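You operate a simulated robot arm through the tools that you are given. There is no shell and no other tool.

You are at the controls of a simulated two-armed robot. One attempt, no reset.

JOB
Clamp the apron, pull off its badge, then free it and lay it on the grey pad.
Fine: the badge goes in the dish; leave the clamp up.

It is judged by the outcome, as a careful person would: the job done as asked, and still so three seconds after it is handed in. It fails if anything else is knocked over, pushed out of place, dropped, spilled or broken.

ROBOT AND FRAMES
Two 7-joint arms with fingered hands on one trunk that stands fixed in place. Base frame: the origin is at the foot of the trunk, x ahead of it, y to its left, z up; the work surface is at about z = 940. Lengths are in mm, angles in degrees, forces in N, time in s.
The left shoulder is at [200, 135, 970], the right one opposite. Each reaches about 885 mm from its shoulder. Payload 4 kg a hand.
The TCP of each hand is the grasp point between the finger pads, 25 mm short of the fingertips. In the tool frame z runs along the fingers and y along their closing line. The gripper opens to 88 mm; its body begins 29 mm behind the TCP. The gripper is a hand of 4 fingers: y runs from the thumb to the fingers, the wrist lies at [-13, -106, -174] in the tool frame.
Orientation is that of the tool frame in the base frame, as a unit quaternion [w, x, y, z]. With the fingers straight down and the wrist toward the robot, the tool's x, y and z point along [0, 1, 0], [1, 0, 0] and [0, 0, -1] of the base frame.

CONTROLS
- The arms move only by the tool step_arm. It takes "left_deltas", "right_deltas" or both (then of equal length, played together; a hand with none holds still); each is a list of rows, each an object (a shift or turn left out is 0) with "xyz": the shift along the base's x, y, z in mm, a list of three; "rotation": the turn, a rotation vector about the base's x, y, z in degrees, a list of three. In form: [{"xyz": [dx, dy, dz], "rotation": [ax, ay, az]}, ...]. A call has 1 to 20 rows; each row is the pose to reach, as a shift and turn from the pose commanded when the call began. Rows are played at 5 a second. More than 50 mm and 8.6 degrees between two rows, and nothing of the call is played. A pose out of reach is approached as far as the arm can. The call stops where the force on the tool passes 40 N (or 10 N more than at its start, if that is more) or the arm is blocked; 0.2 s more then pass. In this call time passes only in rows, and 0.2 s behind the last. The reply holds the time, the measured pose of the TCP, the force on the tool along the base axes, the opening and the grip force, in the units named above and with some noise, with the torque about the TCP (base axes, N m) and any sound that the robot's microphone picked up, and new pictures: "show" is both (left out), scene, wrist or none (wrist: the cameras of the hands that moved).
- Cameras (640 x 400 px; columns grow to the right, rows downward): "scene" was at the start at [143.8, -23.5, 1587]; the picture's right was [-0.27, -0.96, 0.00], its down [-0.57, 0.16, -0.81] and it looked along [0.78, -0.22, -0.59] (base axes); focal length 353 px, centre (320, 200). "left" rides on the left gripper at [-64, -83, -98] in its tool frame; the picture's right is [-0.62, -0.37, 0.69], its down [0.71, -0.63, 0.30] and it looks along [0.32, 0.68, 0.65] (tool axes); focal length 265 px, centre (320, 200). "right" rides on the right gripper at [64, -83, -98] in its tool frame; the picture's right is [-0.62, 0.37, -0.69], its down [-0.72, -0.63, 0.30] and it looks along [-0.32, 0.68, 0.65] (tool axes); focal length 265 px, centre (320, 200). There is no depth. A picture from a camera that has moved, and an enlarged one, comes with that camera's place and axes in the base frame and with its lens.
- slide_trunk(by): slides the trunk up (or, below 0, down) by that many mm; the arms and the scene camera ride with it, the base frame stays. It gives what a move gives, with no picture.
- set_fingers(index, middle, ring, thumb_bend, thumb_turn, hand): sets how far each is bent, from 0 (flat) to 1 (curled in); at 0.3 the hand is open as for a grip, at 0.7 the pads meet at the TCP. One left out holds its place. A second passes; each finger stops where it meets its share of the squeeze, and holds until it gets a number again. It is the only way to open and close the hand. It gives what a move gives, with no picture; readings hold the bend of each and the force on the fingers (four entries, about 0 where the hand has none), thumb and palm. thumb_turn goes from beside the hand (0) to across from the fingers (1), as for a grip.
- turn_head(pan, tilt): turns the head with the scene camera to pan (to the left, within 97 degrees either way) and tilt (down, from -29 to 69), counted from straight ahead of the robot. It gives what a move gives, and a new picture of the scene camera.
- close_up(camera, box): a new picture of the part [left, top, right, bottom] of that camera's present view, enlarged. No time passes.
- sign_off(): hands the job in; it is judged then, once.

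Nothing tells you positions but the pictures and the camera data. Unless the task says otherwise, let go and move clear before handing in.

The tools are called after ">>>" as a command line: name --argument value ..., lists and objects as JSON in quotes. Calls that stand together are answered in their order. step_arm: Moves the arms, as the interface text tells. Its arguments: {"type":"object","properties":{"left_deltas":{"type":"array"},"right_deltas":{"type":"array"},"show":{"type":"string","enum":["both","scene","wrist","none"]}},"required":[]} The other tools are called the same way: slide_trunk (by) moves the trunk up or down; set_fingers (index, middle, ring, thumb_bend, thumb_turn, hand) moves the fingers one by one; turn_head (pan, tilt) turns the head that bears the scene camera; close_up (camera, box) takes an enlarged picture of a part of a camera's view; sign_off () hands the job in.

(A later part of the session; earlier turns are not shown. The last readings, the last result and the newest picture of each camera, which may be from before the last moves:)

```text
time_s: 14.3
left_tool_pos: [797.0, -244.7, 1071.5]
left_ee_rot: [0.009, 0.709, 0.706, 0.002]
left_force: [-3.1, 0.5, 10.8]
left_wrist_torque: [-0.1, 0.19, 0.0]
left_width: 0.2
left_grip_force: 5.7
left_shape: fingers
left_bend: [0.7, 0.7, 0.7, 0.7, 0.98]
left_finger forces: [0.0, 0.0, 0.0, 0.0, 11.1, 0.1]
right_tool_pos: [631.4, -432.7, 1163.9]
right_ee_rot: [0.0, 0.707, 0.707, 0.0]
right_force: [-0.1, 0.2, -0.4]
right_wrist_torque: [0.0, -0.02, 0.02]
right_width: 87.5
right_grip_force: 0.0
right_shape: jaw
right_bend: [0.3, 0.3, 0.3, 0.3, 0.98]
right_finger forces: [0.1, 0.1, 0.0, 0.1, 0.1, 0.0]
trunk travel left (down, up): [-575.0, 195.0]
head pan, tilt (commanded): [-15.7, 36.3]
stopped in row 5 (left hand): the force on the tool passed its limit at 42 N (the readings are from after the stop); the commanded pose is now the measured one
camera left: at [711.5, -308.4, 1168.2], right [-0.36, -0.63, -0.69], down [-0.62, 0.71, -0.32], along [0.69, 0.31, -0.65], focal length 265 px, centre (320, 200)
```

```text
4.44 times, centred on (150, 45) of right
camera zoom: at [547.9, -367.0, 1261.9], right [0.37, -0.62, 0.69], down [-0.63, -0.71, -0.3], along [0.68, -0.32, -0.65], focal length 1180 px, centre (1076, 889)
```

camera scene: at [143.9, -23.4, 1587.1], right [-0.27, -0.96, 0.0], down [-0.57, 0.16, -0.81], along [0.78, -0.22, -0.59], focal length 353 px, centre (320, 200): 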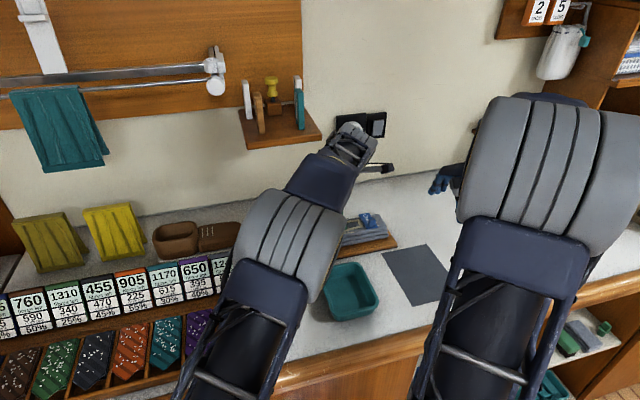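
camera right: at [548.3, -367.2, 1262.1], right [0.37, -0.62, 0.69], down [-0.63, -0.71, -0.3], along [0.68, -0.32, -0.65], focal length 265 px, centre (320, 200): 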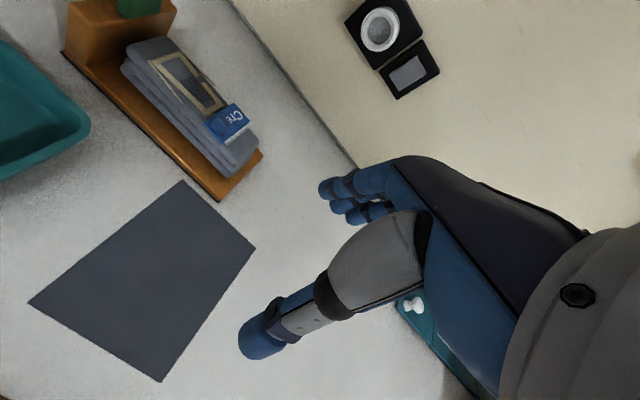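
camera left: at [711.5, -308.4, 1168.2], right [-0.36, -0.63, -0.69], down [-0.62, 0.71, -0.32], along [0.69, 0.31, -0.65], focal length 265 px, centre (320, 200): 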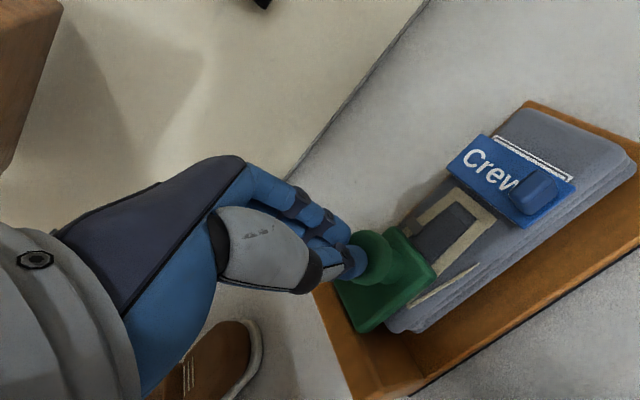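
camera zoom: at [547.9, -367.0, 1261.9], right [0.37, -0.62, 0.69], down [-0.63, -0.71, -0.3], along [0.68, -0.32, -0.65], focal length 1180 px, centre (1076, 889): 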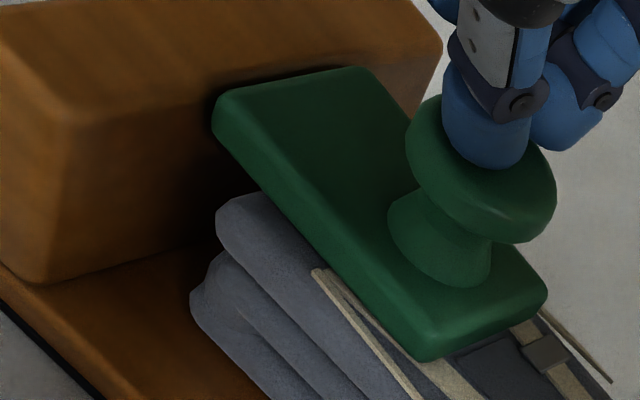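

>>> close_up --camera "left" --box '[430, 120, 600, 240]'

>>> close_up --camera "right" --box '[190, 80, 270, 180]'

```text
3.33 times, centred on (515, 180) of left
camera zoom: at [711.5, -308.4, 1168.2], right [-0.36, -0.63, -0.69], down [-0.62, 0.71, -0.32], along [0.69, 0.31, -0.65], focal length 885 px, centre (-330, 267)
```

zoom: 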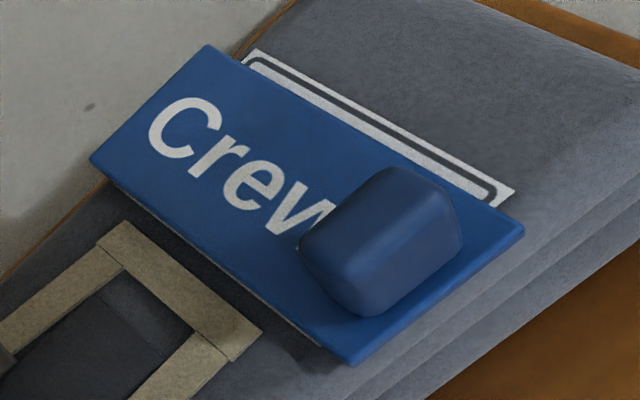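

```text
4.00 times, centred on (230, 130) of right
camera zoom: at [547.9, -367.0, 1261.9], right [0.37, -0.62, 0.69], down [-0.63, -0.71, -0.3], along [0.68, -0.32, -0.65], focal length 1062 px, centre (680, 480)
```

zoom: 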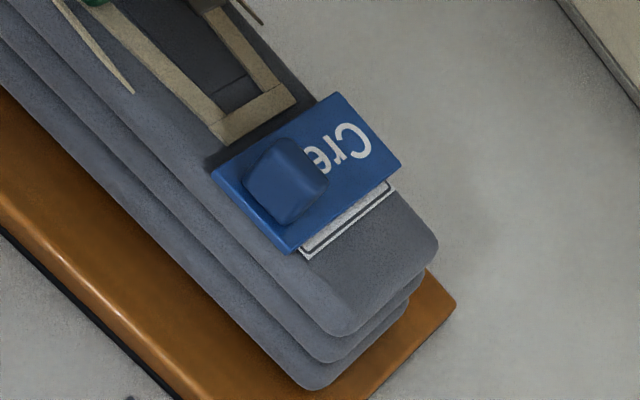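

The plate is down on the apron. I triangulate the badge at x 759–817, y −350 to −322, z≈1001, with its tab at about (766, −335, 1012). I'll turn the left hand about 60° to keep its camera out of the right hand's way, then press the knob again so it holds while the right hand pulls.

>>> step_arm --left_deltas '[{"xyz": [0, 0, 20], "rotation": [0, 0, 0]}, {"xyz": [0, 0, 45], "rotation": [0, 0, -6]}, {"xyz": [0, 0, 50], "rotation": [0, 0, -14]}, {"xyz": [0, 0, 50], "rotation": [0, 0, -22]}, {"xyz": [0, 0, 50], "rotation": [0, 0, -30]}, {"xyz": [0, 0, 50], "rotation": [0, 0, -38]}, {"xyz": [0, 0, 50], "rotation": [0, 0, -46]}, {"xyz": [0, 0, 50], "rotation": [0, 0, -54]}, {"xyz": [0, 0, 50], "rotation": [0, 0, -62]}]' --show "both"

>>> close_up --camera "right" --box '[60, 0, 300, 220]'

```text
time_s: 16.3
left_tool_pos: [796.7, -244.3, 1118.8]
left_ee_rot: [0.007, 0.971, 0.24, -0.002]
left_force: [0.3, -0.3, 0.5]
left_wrist_torque: [0.01, 0.0, 0.0]
left_width: 0.0
left_grip_force: 0.1
left_shape: fingers
left_bend: [0.7, 0.7, 0.7, 0.7, 0.98]
left_finger forces: [0.0, 0.1, 0.1, 0.1, 0.0, 0.0]
right_tool_pos: [632.5, -431.0, 1164.9]
right_ee_rot: [-0.001, 0.708, 0.706, 0.0]
right_force: [-0.8, 0.7, 0.4]
right_wrist_torque: [-0.03, -0.02, 0.02]
right_width: 87.6
right_grip_force: 0.0
right_shape: jaw
right_bend: [0.3, 0.3, 0.3, 0.3, 0.98]
right_finger forces: [0.0, 0.0, 0.0, 0.1, 0.0, 0.0]
trunk travel left (down, up): [-575.0, 195.0]
head pan, tilt (commanded): [-15.7, 36.3]
camera scene: at [143.7, -23.6, 1587.1], right [-0.27, -0.96, 0.0], down [-0.57, 0.16, -0.81], along [0.78, -0.22, -0.59], focal length 353 px, centre (320, 200)
camera left: at [701.2, -200.0, 1215.8], right [-0.72, 0.03, -0.69], down [0.34, 0.89, -0.32], along [0.6, -0.46, -0.65], focal length 265 px, centre (320, 200)
```

scene: 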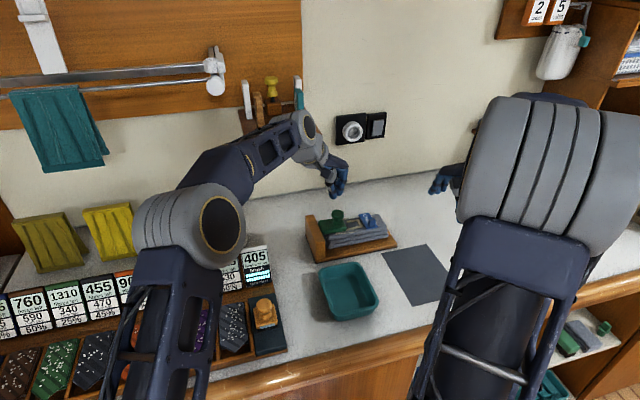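
left: 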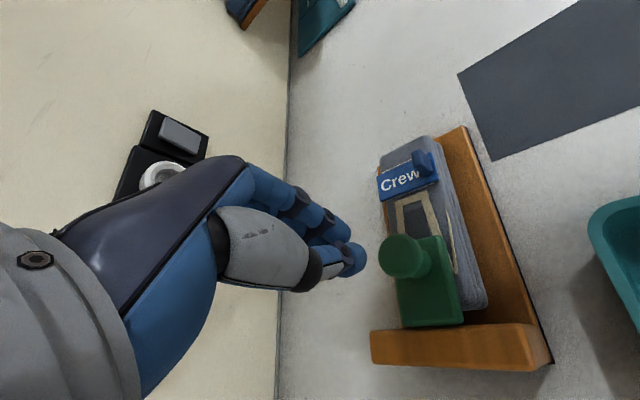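

```text
1.82 times, centred on (180, 110) of right
camera zoom: at [548.3, -367.2, 1262.1], right [0.37, -0.62, 0.69], down [-0.63, -0.71, -0.3], along [0.68, -0.33, -0.65], focal length 483 px, centre (574, 364)
```

zoom: 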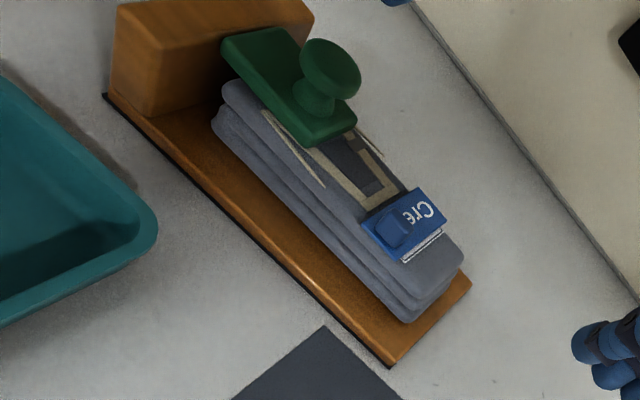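

>>> close_up --camera "scene" --box '[300, 190, 400, 260]'

>>> close_up --camera "left" --box '[300, 120, 560, 380]'

```text
5.71 times, centred on (350, 225) of scene
camera zoom: at [143.7, -23.6, 1587.1], right [-0.27, -0.96, 0.0], down [-0.57, 0.16, -0.81], along [0.78, -0.22, -0.59], focal length 2018 px, centre (149, 57)
```

zoom: 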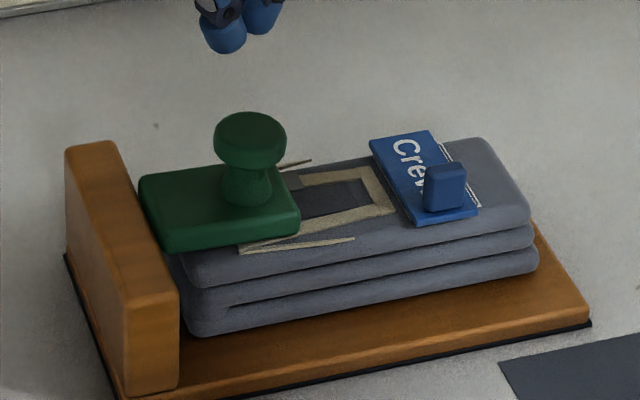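

```text
1.54 times, centred on (430, 250) of left
camera zoom: at [701.2, -200.0, 1215.8], right [-0.72, 0.03, -0.69], down [0.34, 0.89, -0.32], along [0.6, -0.46, -0.65], focal length 408 px, centre (151, 123)
```

zoom: 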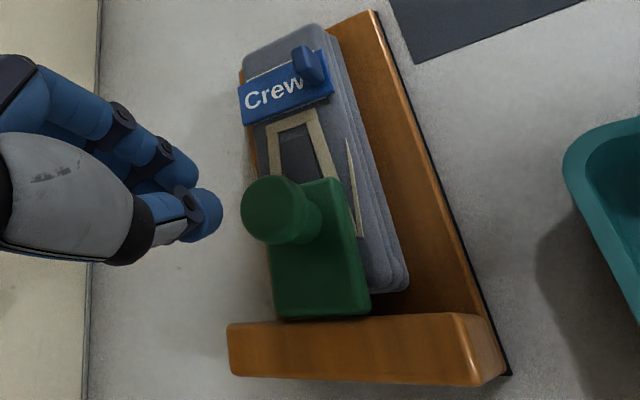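

The clamp plate lies flat on the apron with the knob at about (790, −250, 1046), and it stays shut without the hand. I'll lower the left fist onto the knob again to hold it with a moderate force.

>>> step_arm --left_deltas '[{"xyz": [-3, -2, -20]}, {"xyz": [-3, -2, -36]}, {"xyz": [-3, -2, -44]}, {"xyz": [-3, -2, -48]}, {"xyz": [-3, -2, -50]}, {"xyz": [-3, -2, -52]}]' --show "both"

>>> close_up --camera "scene" --box '[300, 190, 400, 260]'

```text
time_s: 17.7
left_tool_pos: [795.0, -246.9, 1070.2]
left_ee_rot: [0.008, 0.97, 0.241, 0.0]
left_force: [-1.2, 4.3, 19.0]
left_wrist_torque: [0.2, 0.27, -0.06]
left_width: 0.0
left_grip_force: 9.3
left_shape: fingers
left_bend: [0.7, 0.7, 0.7, 0.7, 0.97]
left_finger forces: [0.1, 0.1, 0.0, 0.0, 18.9, 0.1]
right_tool_pos: [631.5, -431.7, 1165.5]
right_ee_rot: [0.0, 0.708, 0.707, 0.0]
right_force: [0.2, -0.9, 0.2]
right_wrist_torque: [0.01, -0.03, -0.01]
right_width: 87.8
right_grip_force: 0.0
right_shape: jaw
right_bend: [0.3, 0.3, 0.3, 0.3, 0.98]
right_finger forces: [0.1, 0.0, 0.0, 0.0, 0.0, 0.0]
trunk travel left (down, up): [-575.0, 195.0]
head pan, tilt (commanded): [-15.7, 36.3]
camera scene: at [143.3, -23.1, 1587.4], right [-0.27, -0.96, 0.0], down [-0.57, 0.16, -0.81], along [0.78, -0.22, -0.59], focal length 353 px, centre (320, 200)
camera left: at [698.4, -201.6, 1167.5], right [-0.72, 0.02, -0.69], down [0.34, 0.89, -0.32], along [0.61, -0.46, -0.64], focal length 265 px, centre (320, 200)
```

scene: 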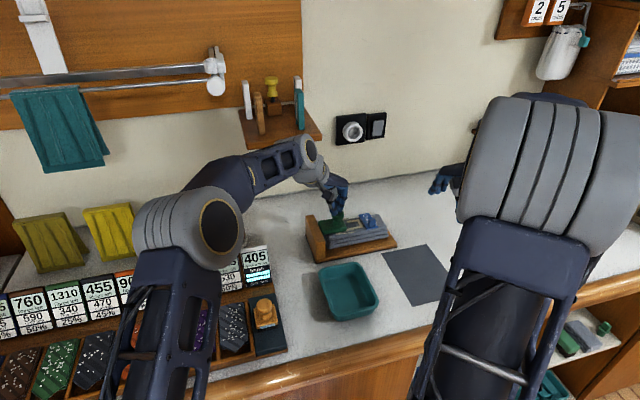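
left: 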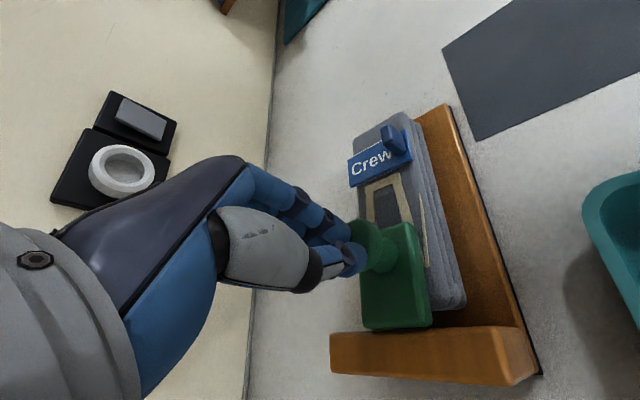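

```text
5.71 times, centred on (350, 225) of scene
camera zoom: at [143.3, -23.1, 1587.4], right [-0.27, -0.96, 0.0], down [-0.57, 0.16, -0.81], along [0.78, -0.22, -0.59], focal length 2018 px, centre (149, 57)
```

zoom: 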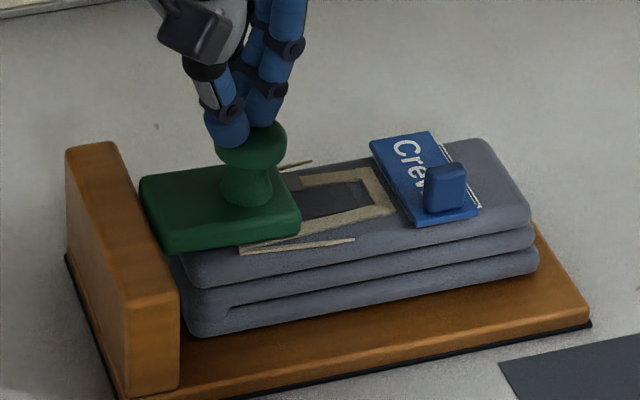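

The left fist now holds the clamp down with about 19 N. Before bringing the right hand to the tab, I'll check how far the left hand's knuckles reach to the right.

>>> close_up --camera "scene" --box '[280, 120, 400, 240]'

>>> close_up --camera "right" --box '[100, 0, 420, 220]'

```text
3.33 times, centred on (340, 180) of scene
camera zoom: at [143.3, -23.1, 1587.4], right [-0.27, -0.96, 0.0], down [-0.57, 0.16, -0.81], along [0.78, -0.22, -0.59], focal length 1177 px, centre (253, 267)
```

zoom: 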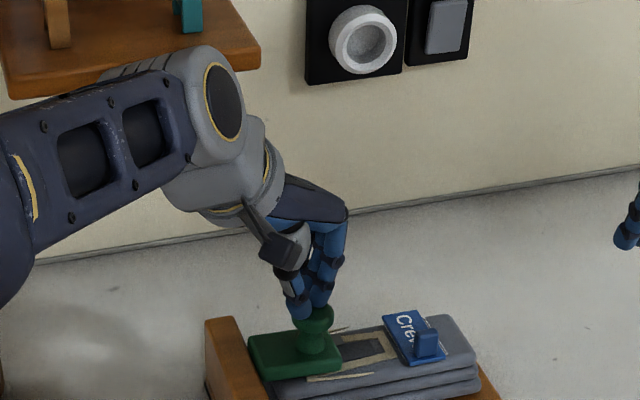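

```text
1.82 times, centred on (260, 110) of right
camera zoom: at [547.9, -366.8, 1262.8], right [0.37, -0.62, 0.69], down [-0.63, -0.71, -0.3], along [0.68, -0.33, -0.65], focal length 483 px, centre (429, 364)
```

zoom: 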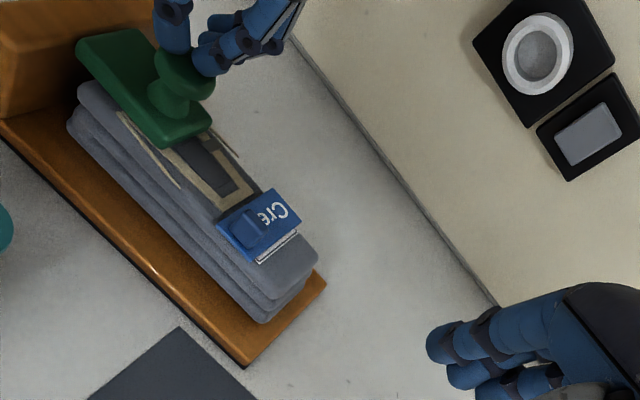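

There should be about 25 mm between the left knuckles (y≈−290) and the right hand over the tab. I'll partly close the right fingers and bring them above the tab with room to spare.

>>> set_fingers --hand "right" --index 0.48 --middle 0.48 --ring 0.48 --thumb_bend 0.48

>>> step_arm --right_deltas '[{"xyz": [35, 5, -15]}, {"xyz": [70, 15, -30]}, {"xyz": [100, 30, -45]}, {"xyz": [125, 50, -60]}, {"xyz": [134, 75, -72]}, {"xyz": [134, 94, -80]}]' --show "both"

>>> close_up --camera "scene" --box '[300, 150, 420, 250]'

>>> close_up --camera "right" --box '[200, 80, 440, 300]'

```text
time_s: 18.7
left_tool_pos: [795.0, -246.2, 1069.8]
left_ee_rot: [0.008, 0.971, 0.24, 0.0]
left_force: [-1.4, 6.0, 31.2]
left_wrist_torque: [0.32, 0.43, -0.05]
left_width: 0.1
left_grip_force: 15.9
left_shape: fingers
left_bend: [0.7, 0.7, 0.7, 0.7, 0.98]
left_finger forces: [0.0, 0.0, 0.1, 0.1, 30.7, 0.1]
right_tool_pos: [631.3, -432.3, 1164.9]
right_ee_rot: [0.0, 0.708, 0.707, 0.0]
right_force: [0.0, -1.2, 0.2]
right_wrist_torque: [-0.01, -0.01, -0.02]
right_width: 46.6
right_grip_force: 0.1
right_shape: fingers
right_bend: [0.48, 0.48, 0.48, 0.48, 0.98]
right_finger forces: [0.0, 0.0, 0.0, 0.0, 0.0, 0.0]
trunk travel left (down, up): [-575.0, 195.0]
head pan, tilt (commanded): [-15.7, 36.3]
```

```text
time_s: 20.1
left_tool_pos: [794.6, -246.8, 1069.9]
left_ee_rot: [0.008, 0.971, 0.241, -0.001]
left_force: [-0.4, 6.0, 30.7]
left_wrist_torque: [0.3, 0.4, -0.07]
left_width: 0.0
left_grip_force: 14.8
left_shape: fingers
left_bend: [0.7, 0.7, 0.7, 0.7, 0.98]
left_finger forces: [0.0, 0.0, 0.0, 0.1, 30.5, 0.0]
right_tool_pos: [763.5, -335.5, 1086.5]
right_ee_rot: [0.001, 0.708, 0.707, -0.001]
right_force: [0.4, -0.4, -0.3]
right_wrist_torque: [0.01, -0.03, -0.01]
right_width: 46.5
right_grip_force: 0.0
right_shape: fingers
right_bend: [0.48, 0.48, 0.48, 0.48, 0.98]
right_finger forces: [0.1, 0.1, 0.0, 0.1, 0.1, 0.1]
trunk travel left (down, up): [-575.0, 195.0]
head pan, tilt (commanded): [-15.7, 36.3]
camera scene: at [142.8, -23.1, 1587.2], right [-0.27, -0.96, 0.0], down [-0.57, 0.16, -0.81], along [0.78, -0.22, -0.59], focal length 353 px, centre (320, 200)
camera right: at [680.5, -271.3, 1184.2], right [0.37, -0.62, 0.69], down [-0.63, -0.71, -0.3], along [0.68, -0.33, -0.65], focal length 265 px, centre (320, 200)
```

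scene: 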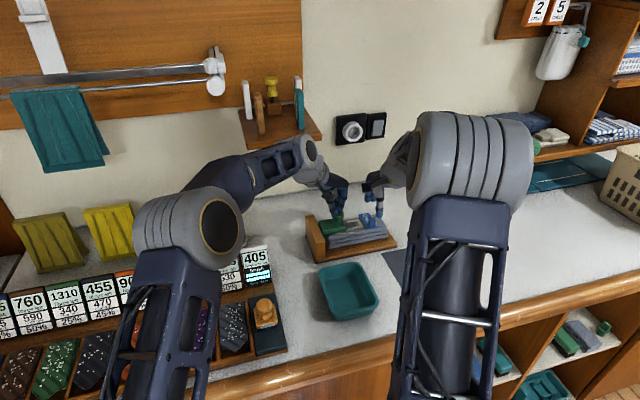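
right: 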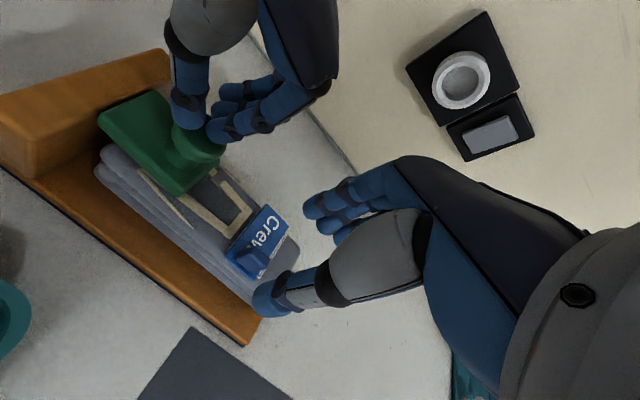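

```text
4.00 times, centred on (360, 200) of scene
camera zoom: at [142.8, -23.1, 1587.2], right [-0.27, -0.96, 0.0], down [-0.57, 0.16, -0.81], along [0.78, -0.22, -0.59], focal length 1413 px, centre (160, 200)
```

zoom: 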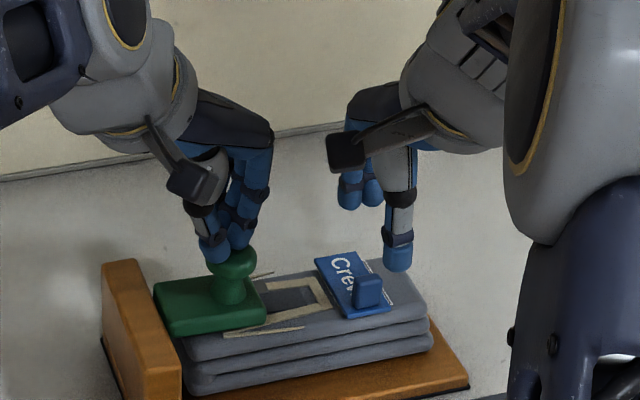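

```text
1.82 times, centred on (320, 190) of right
camera zoom: at [680.5, -271.3, 1184.2], right [0.37, -0.62, 0.69], down [-0.63, -0.71, -0.3], along [0.68, -0.33, -0.65], focal length 483 px, centre (320, 218)
```

zoom: 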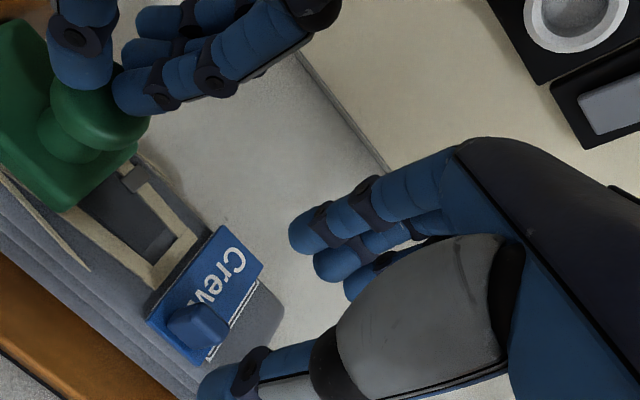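

The right hand is above the tab, which I now place at (766, −335, 1011). I'll shift 3 mm forward and come down so the fingertips flank the tab just above the badge, and ease the left press a little.

>>> step_arm --right_deltas '[{"xyz": [3, 0, -15]}, {"xyz": [3, 0, -28]}, {"xyz": [3, 0, -38]}, {"xyz": [3, 0, -46]}, {"xyz": [3, 0, -52]}]' --left_deltas '[{"xyz": [0, 0, 0.5]}, {"xyz": [0, 0, 1]}, {"xyz": [0, 0, 1.5]}, {"xyz": [0, 0, 1.5]}, {"xyz": [0, 0, 1.5]}]' --show "both"

>>> close_up --camera "scene" --box '[320, 180, 410, 250]'

>>> close_up --camera "right" --box '[180, 120, 420, 340]'

```text
time_s: 21.3
left_tool_pos: [793.7, -247.8, 1071.4]
left_ee_rot: [0.008, 0.971, 0.24, -0.003]
left_force: [-1.3, 4.8, 25.3]
left_wrist_torque: [0.23, 0.37, -0.07]
left_width: 0.0
left_grip_force: 12.6
left_shape: fingers
left_bend: [0.7, 0.7, 0.7, 0.7, 0.98]
left_finger forces: [0.0, 0.3, 0.0, 0.0, 25.1, 0.0]
right_tool_pos: [768.0, -338.5, 1033.4]
right_ee_rot: [0.0, 0.708, 0.706, 0.0]
right_force: [0.2, 0.2, 0.4]
right_wrist_torque: [0.02, 0.04, 0.05]
right_width: 46.4
right_grip_force: 0.0
right_shape: fingers
right_bend: [0.48, 0.48, 0.48, 0.48, 0.98]
right_finger forces: [0.0, 0.1, 0.0, 0.2, 0.0, 0.0]
trunk travel left (down, up): [-575.0, 195.0]
head pan, tilt (commanded): [-15.7, 36.3]
camera scene: at [143.1, -23.0, 1587.2], right [-0.27, -0.96, 0.0], down [-0.57, 0.16, -0.81], along [0.78, -0.22, -0.59], focal length 353 px, centre (320, 200)
camera right: at [684.6, -273.2, 1130.7], right [0.37, -0.62, 0.69], down [-0.63, -0.71, -0.3], along [0.68, -0.33, -0.65], focal length 265 px, centre (320, 200)
camera left: at [697.9, -201.7, 1167.5], right [-0.72, 0.03, -0.69], down [0.34, 0.89, -0.32], along [0.61, -0.46, -0.65], focal length 265 px, centre (320, 200)
```

scene: 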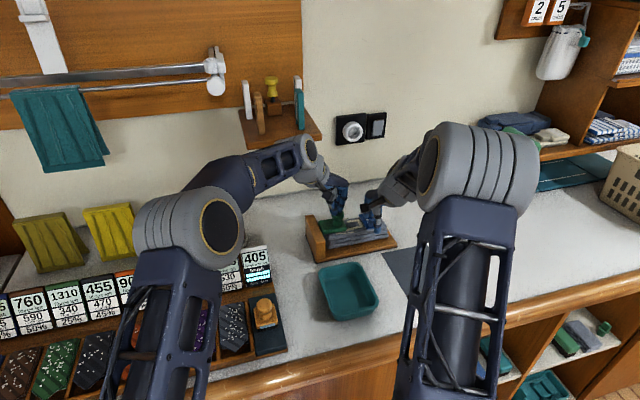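
right: 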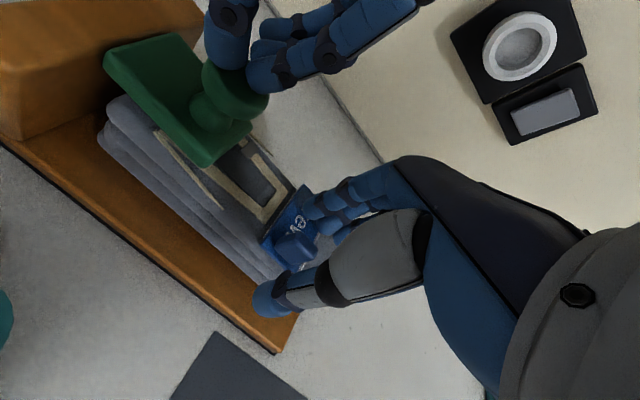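
left: 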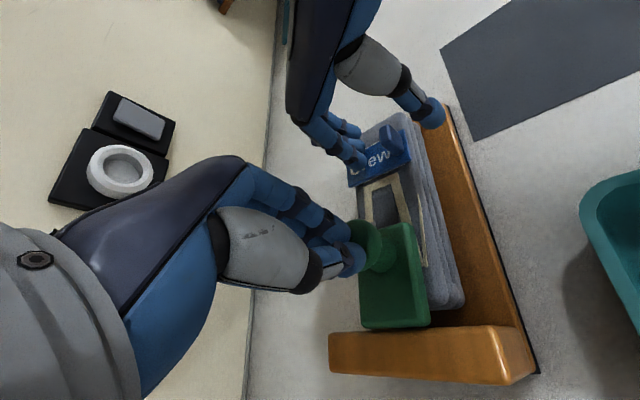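

```text
5.71 times, centred on (365, 215) of scene
camera zoom: at [143.1, -23.0, 1587.2], right [-0.27, -0.96, 0.0], down [-0.57, 0.16, -0.81], along [0.78, -0.22, -0.59], focal length 2018 px, centre (63, 114)
```

zoom: 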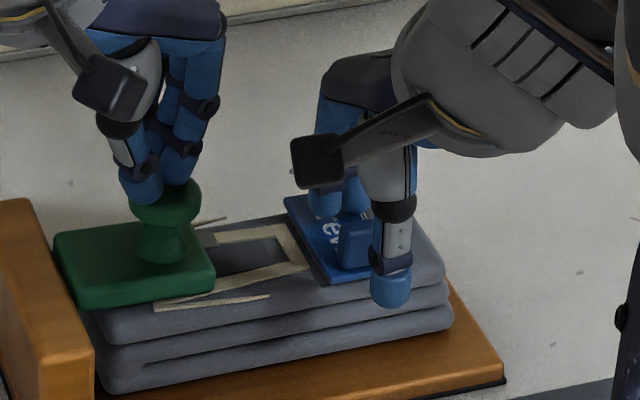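

```text
1.82 times, centred on (300, 230) of right
camera zoom: at [684.6, -273.2, 1130.7], right [0.37, -0.62, 0.69], down [-0.63, -0.71, -0.3], along [0.68, -0.33, -0.65], focal length 483 px, centre (356, 146)
```

zoom: 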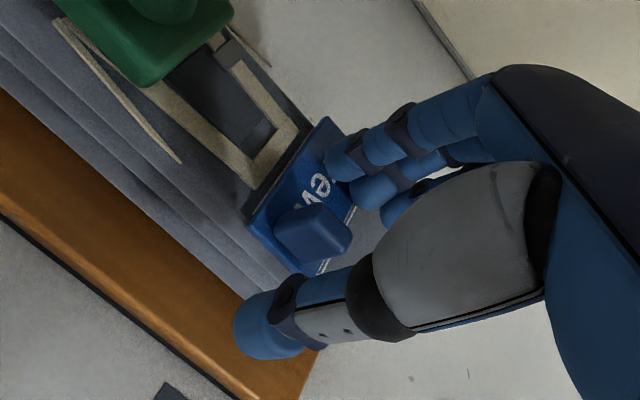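

The fingertips flank the tab; the thumb is about 3 mm too far right and everything a few mm high. I'll nudge the hand and then close on the tab.

>>> step_arm --right_deltas '[{"xyz": [-1, 2, -1]}, {"xyz": [-1.5, 3, -3]}]' --show "none"

>>> set_fingers --hand "right" --index 0.72 --middle 0.72 --ring 0.6 --thumb_bend 0.72

>>> close_up --camera "scene" --box '[320, 180, 410, 250]'

>>> close_up --camera "right" --box '[180, 120, 420, 340]'

>>> close_up --camera "left" --box '[280, 50, 480, 230]'

```text
time_s: 21.9
left_tool_pos: [793.5, -247.1, 1069.0]
left_ee_rot: [0.008, 0.971, 0.241, -0.001]
left_force: [-1.7, 4.7, 24.1]
left_wrist_torque: [0.25, 0.31, -0.06]
left_width: 0.0
left_grip_force: 13.0
left_shape: fingers
left_bend: [0.7, 0.7, 0.7, 0.7, 0.98]
left_finger forces: [0.1, 0.2, 0.2, 0.1, 24.8, 0.0]
right_tool_pos: [767.0, -334.9, 1029.9]
right_ee_rot: [0.002, 0.708, 0.706, 0.0]
right_force: [0.8, -0.2, 2.1]
right_wrist_torque: [0.0, -0.06, -0.01]
right_width: 46.1
right_grip_force: 1.1
right_shape: fingers
right_bend: [0.48, 0.48, 0.48, 0.48, 0.98]
right_finger forces: [0.0, 1.9, 0.0, 0.0, 0.1, 0.1]
trunk travel left (down, up): [-575.0, 195.0]
head pan, tilt (commanded): [-15.7, 36.3]
```

```text
time_s: 22.9
left_tool_pos: [793.9, -246.1, 1069.8]
left_ee_rot: [0.007, 0.97, 0.241, -0.002]
left_force: [-1.2, 4.7, 24.8]
left_wrist_torque: [0.27, 0.32, -0.04]
left_width: 0.0
left_grip_force: 12.6
left_shape: fingers
left_bend: [0.7, 0.7, 0.7, 0.7, 0.98]
left_finger forces: [0.1, 0.0, 0.0, 0.0, 25.1, 0.0]
right_tool_pos: [765.7, -335.5, 1030.7]
right_ee_rot: [0.0, 0.707, 0.707, 0.0]
right_force: [0.0, -0.3, -0.2]
right_wrist_torque: [0.03, 0.01, 0.0]
right_width: 3.7
right_grip_force: 5.4
right_shape: fingers
right_bend: [0.71, 0.71, 0.6, 0.68, 0.96]
right_finger forces: [3.7, 1.4, 0.0, 0.0, 5.3, 0.0]
trunk travel left (down, up): [-575.0, 195.0]
head pan, tilt (commanded): [-15.7, 36.3]
```

```text
5.71 times, centred on (365, 215) of scene
camera zoom: at [143.1, -23.0, 1587.2], right [-0.27, -0.96, 0.0], down [-0.57, 0.16, -0.81], along [0.78, -0.22, -0.59], focal length 2018 px, centre (63, 114)
```

zoom: 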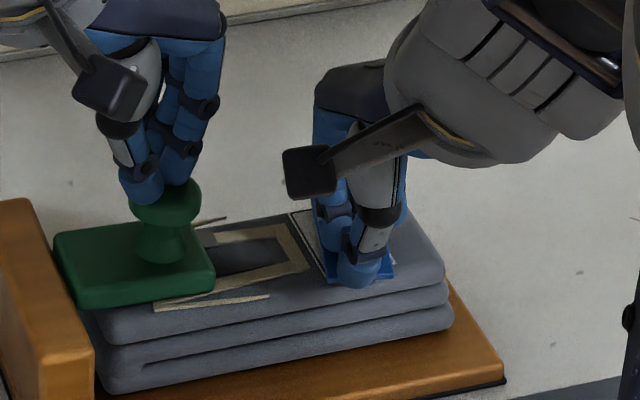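

```text
1.82 times, centred on (300, 230) of right
camera zoom: at [682.9, -269.8, 1127.6], right [0.37, -0.62, 0.69], down [-0.63, -0.71, -0.3], along [0.68, -0.33, -0.65], focal length 483 px, centre (356, 146)
```

zoom: 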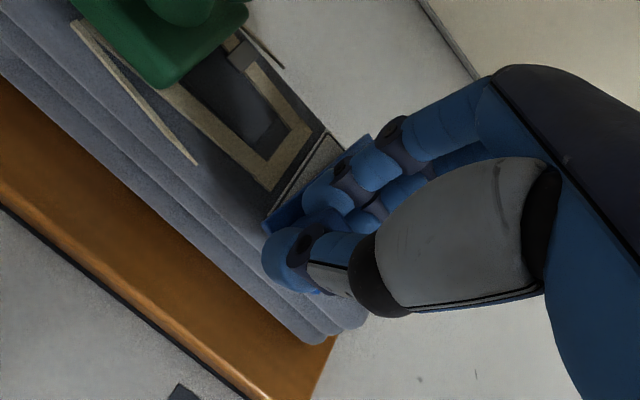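

```text
2.22 times, centred on (380, 140) of left
camera zoom: at [697.9, -201.7, 1167.5], right [-0.72, 0.03, -0.69], down [0.34, 0.89, -0.32], along [0.61, -0.46, -0.65], focal length 590 px, centre (187, 333)
```

zoom: 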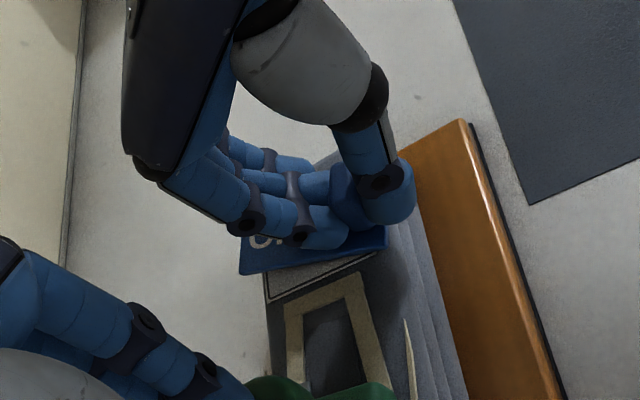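

>>> close_up --camera "left" --box '[350, 120, 430, 190]'

>>> close_up --camera "right" --box '[260, 170, 350, 250]'

>>> close_up --camera "scene" --box '[355, 205, 395, 235]'

```text
5.71 times, centred on (390, 155) of left
camera zoom: at [697.9, -201.7, 1167.5], right [-0.72, 0.03, -0.69], down [0.34, 0.89, -0.32], along [0.61, -0.46, -0.65], focal length 1517 px, centre (-80, 457)
```

zoom: 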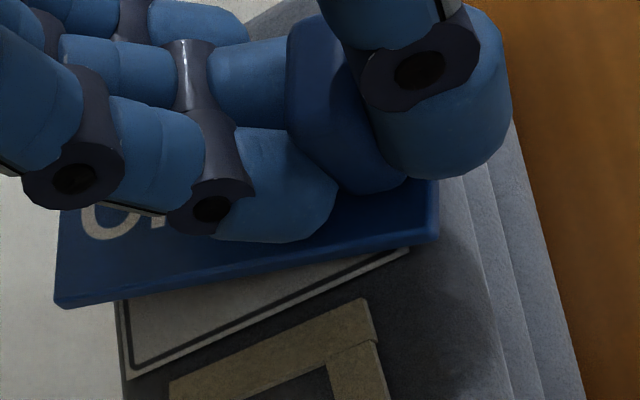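

```text
5.00 times, centred on (305, 210) of right
camera zoom: at [682.9, -269.8, 1127.6], right [0.37, -0.62, 0.69], down [-0.63, -0.71, -0.3], along [0.68, -0.33, -0.65], focal length 1327 px, centre (395, 150)
```

zoom: 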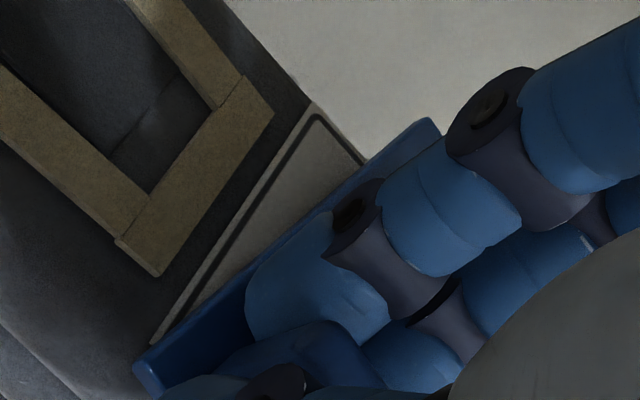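

```text
13.33 times, centred on (375, 220) of scene
camera zoom: at [143.1, -23.0, 1587.2], right [-0.27, -0.96, 0.0], down [-0.57, 0.16, -0.81], along [0.78, -0.22, -0.59], focal length 4710 px, centre (-413, -67)
```

zoom: 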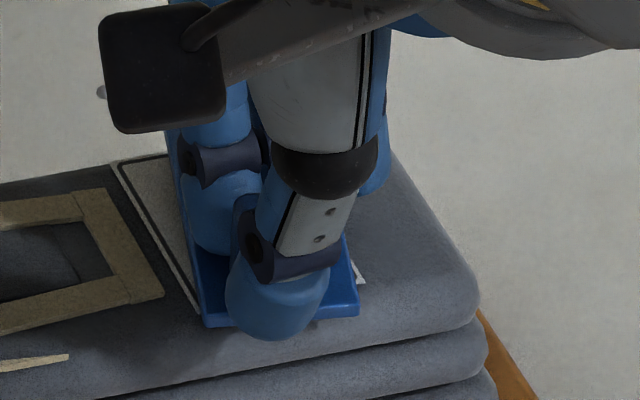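

The grip has closed on the tab, and the badge's far end looks tilted up and shifted, as if it is already peeling. The left hand still holds the clamp, so I'll firm up the grip and lift a few millimetres.

>>> set_fingers --hand "right" --index 0.8 --middle 0.8 --thumb_bend 0.76

>>> close_up --camera "left" --box '[350, 120, 430, 190]'

```text
time_s: 23.9
left_tool_pos: [793.1, -247.5, 1070.7]
left_ee_rot: [0.007, 0.971, 0.241, -0.002]
left_force: [-0.7, 4.7, 25.3]
left_wrist_torque: [0.25, 0.31, -0.08]
left_width: 0.0
left_grip_force: 12.3
left_shape: fingers
left_bend: [0.7, 0.7, 0.7, 0.7, 0.98]
left_finger forces: [0.1, 0.1, 0.0, 0.0, 25.2, 0.2]
right_tool_pos: [766.5, -334.2, 1031.1]
right_ee_rot: [0.0, 0.708, 0.707, 0.0]
right_force: [-1.1, 0.0, 0.2]
right_wrist_torque: [-0.01, 0.0, 0.02]
right_width: 3.4
right_grip_force: 14.0
right_shape: fingers
right_bend: [0.77, 0.79, 0.61, 0.66, 0.94]
right_finger forces: [8.3, 5.3, 1.2, 0.0, 13.4, 0.0]
trunk travel left (down, up): [-575.0, 195.0]
head pan, tilt (commanded): [-15.7, 36.3]
```

```text
5.71 times, centred on (390, 155) of left
camera zoom: at [697.9, -201.7, 1167.5], right [-0.72, 0.03, -0.69], down [0.34, 0.89, -0.32], along [0.61, -0.46, -0.65], focal length 1517 px, centre (-80, 457)
```

zoom: 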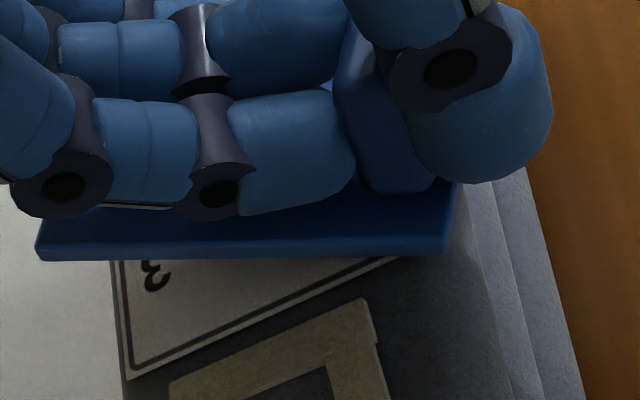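

The tab is firmly pinched at 14 N and the badge has peeled up at its far end. I'll lift slowly and watch that the apron stays put.

>>> step_arm --right_deltas '[{"xyz": [0, 0, 3]}, {"xyz": [0, 0, 6]}, {"xyz": [0, 0, 10]}, {"xyz": [0, 0, 15]}]' --show "both"

>>> close_up --camera "scene" --box '[320, 180, 410, 250]'

>>> close_up --camera "left" --box '[330, 80, 470, 200]'

```text
time_s: 24.9
left_tool_pos: [794.2, -247.3, 1069.7]
left_ee_rot: [0.008, 0.971, 0.24, -0.002]
left_force: [-0.9, 6.0, 25.3]
left_wrist_torque: [0.25, 0.32, -0.05]
left_width: 0.0
left_grip_force: 12.5
left_shape: fingers
left_bend: [0.7, 0.7, 0.7, 0.7, 0.98]
left_finger forces: [0.0, 0.0, 0.0, 0.1, 25.2, 0.0]
right_tool_pos: [765.8, -335.9, 1046.6]
right_ee_rot: [0.001, 0.707, 0.707, 0.0]
right_force: [0.0, -0.3, -0.1]
right_wrist_torque: [0.0, 0.03, -0.02]
right_width: 3.7
right_grip_force: 14.5
right_shape: fingers
right_bend: [0.77, 0.79, 0.61, 0.66, 0.94]
right_finger forces: [8.3, 5.4, 1.3, 0.0, 13.4, 0.1]
trunk travel left (down, up): [-575.0, 195.0]
head pan, tilt (commanded): [-15.7, 36.3]
camera scene: at [143.1, -23.1, 1587.2], right [-0.27, -0.96, 0.0], down [-0.57, 0.16, -0.81], along [0.78, -0.22, -0.59], focal length 353 px, centre (320, 200)
camera right: at [682.9, -269.7, 1143.4], right [0.37, -0.62, 0.69], down [-0.63, -0.71, -0.3], along [0.68, -0.33, -0.65], focal length 265 px, centre (320, 200)
```

scene: 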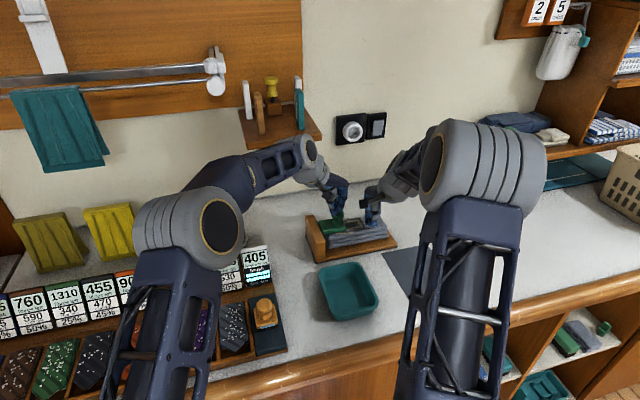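
right: 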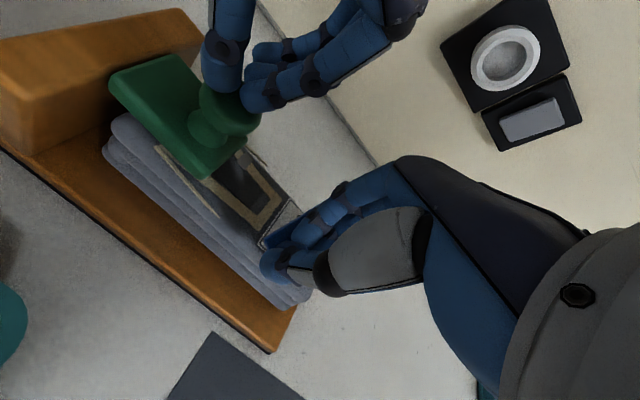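

```text
5.71 times, centred on (365, 215) of scene
camera zoom: at [143.1, -23.1, 1587.2], right [-0.27, -0.96, 0.0], down [-0.57, 0.16, -0.81], along [0.78, -0.22, -0.59], focal length 2018 px, centre (63, 114)
```

zoom: 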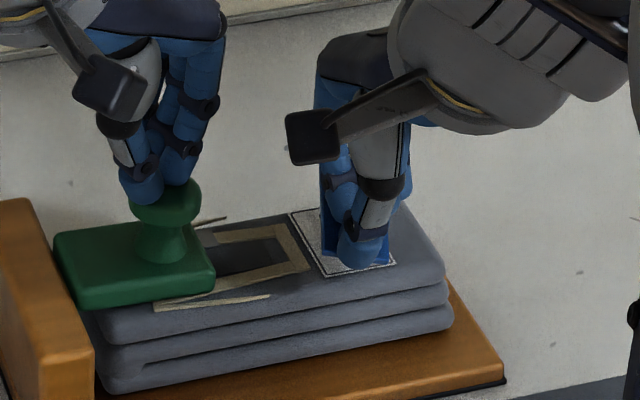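

```text
3.33 times, centred on (400, 140) of left
camera zoom: at [697.9, -201.7, 1167.5], right [-0.72, 0.03, -0.69], down [0.34, 0.89, -0.32], along [0.61, -0.46, -0.65], focal length 885 px, centre (53, 400)
```

zoom: 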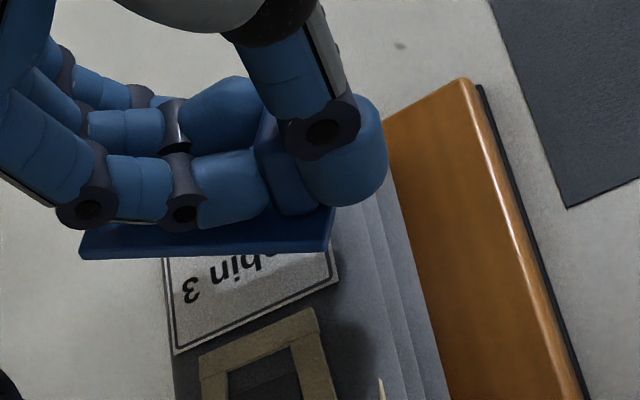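

The badge is off in the right hand and the apron hasn't shifted. I'll carry the badge up and back, clear of the left hand.

>>> step_arm --right_deltas '[{"xyz": [0, -8, 20]}, {"xyz": [-5, -22, 42]}, {"xyz": [-28, -38, 60]}, {"xyz": [-60, -52, 72]}, {"xyz": [-95, -60, 80]}, {"xyz": [-125, -62, 82]}]' --show "both"

>>> close_up --camera "right" --box '[180, 120, 420, 340]'

```text
time_s: 26.3
left_tool_pos: [794.1, -247.2, 1069.4]
left_ee_rot: [0.007, 0.971, 0.241, -0.001]
left_force: [-2.6, 5.5, 25.6]
left_wrist_torque: [0.22, 0.34, -0.05]
left_width: 0.0
left_grip_force: 12.5
left_shape: fingers
left_bend: [0.7, 0.7, 0.7, 0.7, 0.98]
left_finger forces: [0.1, 0.0, 0.0, 0.1, 25.0, 0.0]
right_tool_pos: [640.4, -394.8, 1127.7]
right_ee_rot: [0.0, 0.707, 0.707, 0.0]
right_force: [-0.1, -0.9, -0.7]
right_wrist_torque: [-0.01, 0.04, 0.0]
right_width: 3.7
right_grip_force: 14.3
right_shape: fingers
right_bend: [0.77, 0.79, 0.61, 0.66, 0.94]
right_finger forces: [8.5, 5.2, 1.1, 0.0, 13.6, 0.1]
trunk travel left (down, up): [-575.0, 195.0]
head pan, tilt (commanded): [-15.7, 36.3]
camera scene: at [143.3, -23.0, 1587.2], right [-0.27, -0.96, 0.0], down [-0.57, 0.16, -0.81], along [0.78, -0.22, -0.59], focal length 353 px, centre (320, 200)
camera right: at [557.4, -330.2, 1225.2], right [0.37, -0.62, 0.69], down [-0.63, -0.71, -0.3], along [0.68, -0.33, -0.65], focal length 265 px, centre (320, 200)
```

scene: 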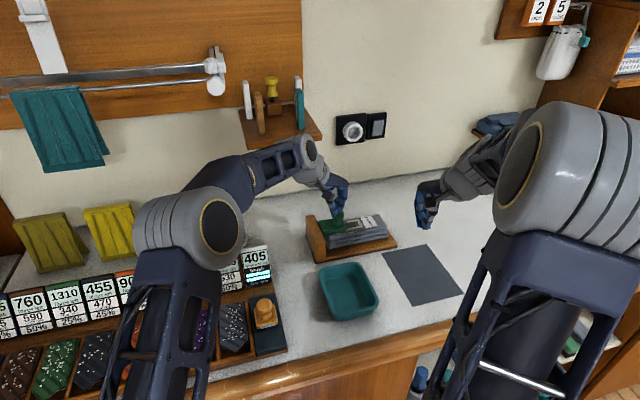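
right: 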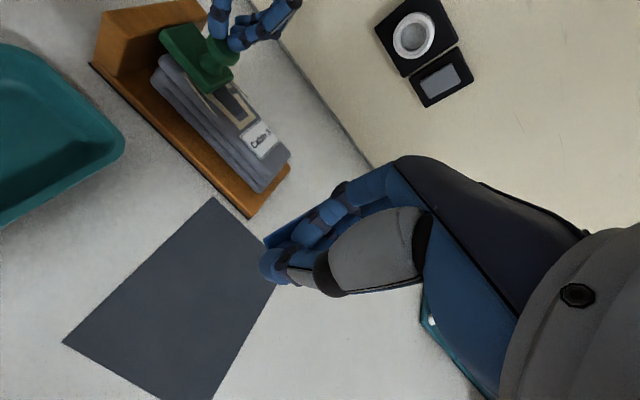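

```text
1.82 times, centred on (300, 230) of right
camera zoom: at [557.4, -330.2, 1225.2], right [0.37, -0.62, 0.69], down [-0.63, -0.71, -0.3], along [0.68, -0.33, -0.65], focal length 483 px, centre (356, 146)
```

zoom: 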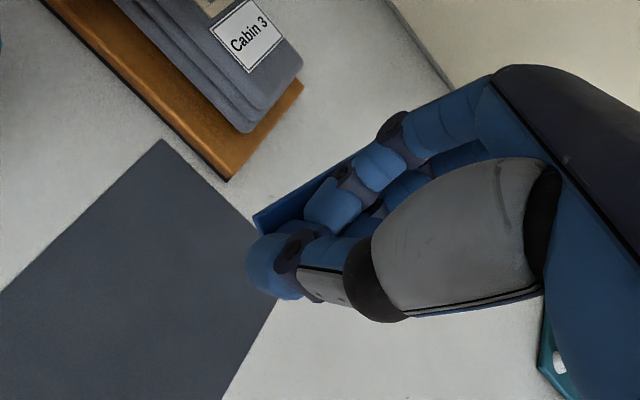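

The badge is safely in the right hand over the pad side. Now the left hand lifts straight off the knob and retreats to the left.

>>> step_arm --left_deltas '[{"xyz": [0, 0, 35]}, {"xyz": [0, 0, 80]}, {"xyz": [-15, 35, 95], "rotation": [0, 0, 7.5]}, {"xyz": [-35, 70, 105], "rotation": [0, 0, 15]}, {"xyz": [-55, 105, 115], "rotation": [0, 0, 22.5]}, {"xyz": [-75, 140, 120], "rotation": [0, 0, 30]}, {"xyz": [-95, 175, 125], "rotation": [0, 0, 37.5]}, {"xyz": [-115, 210, 128], "rotation": [0, 0, 45]}, {"xyz": [-135, 245, 130], "rotation": [0, 0, 52.5]}, {"xyz": [-154, 277, 131], "rotation": [0, 0, 60]}]' --show "scene"

>>> close_up --camera "scene" --box '[290, 190, 480, 330]'

```text
time_s: 28.5
left_tool_pos: [638.7, 29.9, 1197.9]
left_ee_rot: [0.007, 0.72, 0.694, 0.0]
left_force: [-0.5, 0.6, -1.0]
left_wrist_torque: [0.02, -0.02, 0.05]
left_width: 0.1
left_grip_force: 0.0
left_shape: fingers
left_bend: [0.7, 0.7, 0.7, 0.7, 0.98]
left_finger forces: [0.1, 0.0, 0.0, 0.0, 0.1, 0.0]
right_tool_pos: [642.1, -394.8, 1127.2]
right_ee_rot: [0.0, 0.707, 0.707, 0.0]
right_force: [-0.1, -0.3, -0.4]
right_wrist_torque: [0.0, 0.0, 0.0]
right_width: 3.6
right_grip_force: 14.9
right_shape: fingers
right_bend: [0.77, 0.79, 0.61, 0.66, 0.94]
right_finger forces: [8.6, 5.2, 1.2, 0.0, 13.6, 0.0]
trunk travel left (down, up): [-575.0, 195.0]
head pan, tilt (commanded): [-15.7, 36.3]
camera scene: at [144.1, -23.6, 1587.0], right [-0.27, -0.96, 0.0], down [-0.57, 0.16, -0.81], along [0.78, -0.22, -0.59], focal length 353 px, centre (320, 200)
```

scene: 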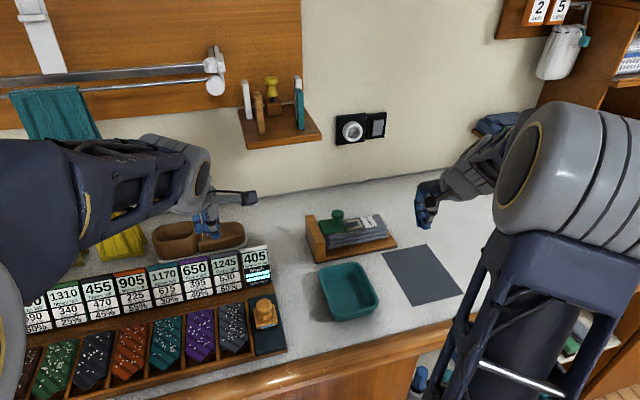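

```text
2.86 times, centred on (385, 260) of scene
camera zoom: at [144.1, -23.6, 1587.0], right [-0.27, -0.96, 0.0], down [-0.57, 0.16, -0.81], along [0.78, -0.22, -0.59], focal length 1009 px, centre (134, 29)
```

zoom: 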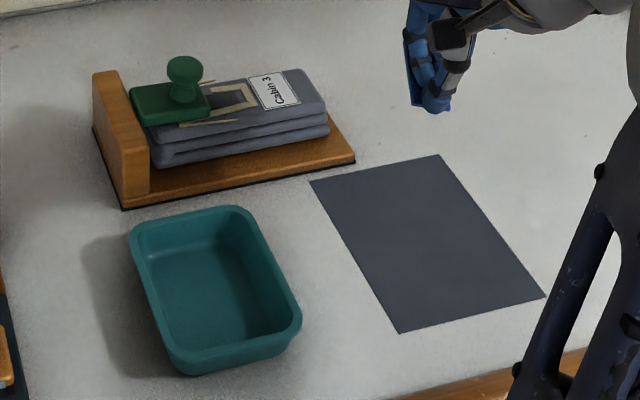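

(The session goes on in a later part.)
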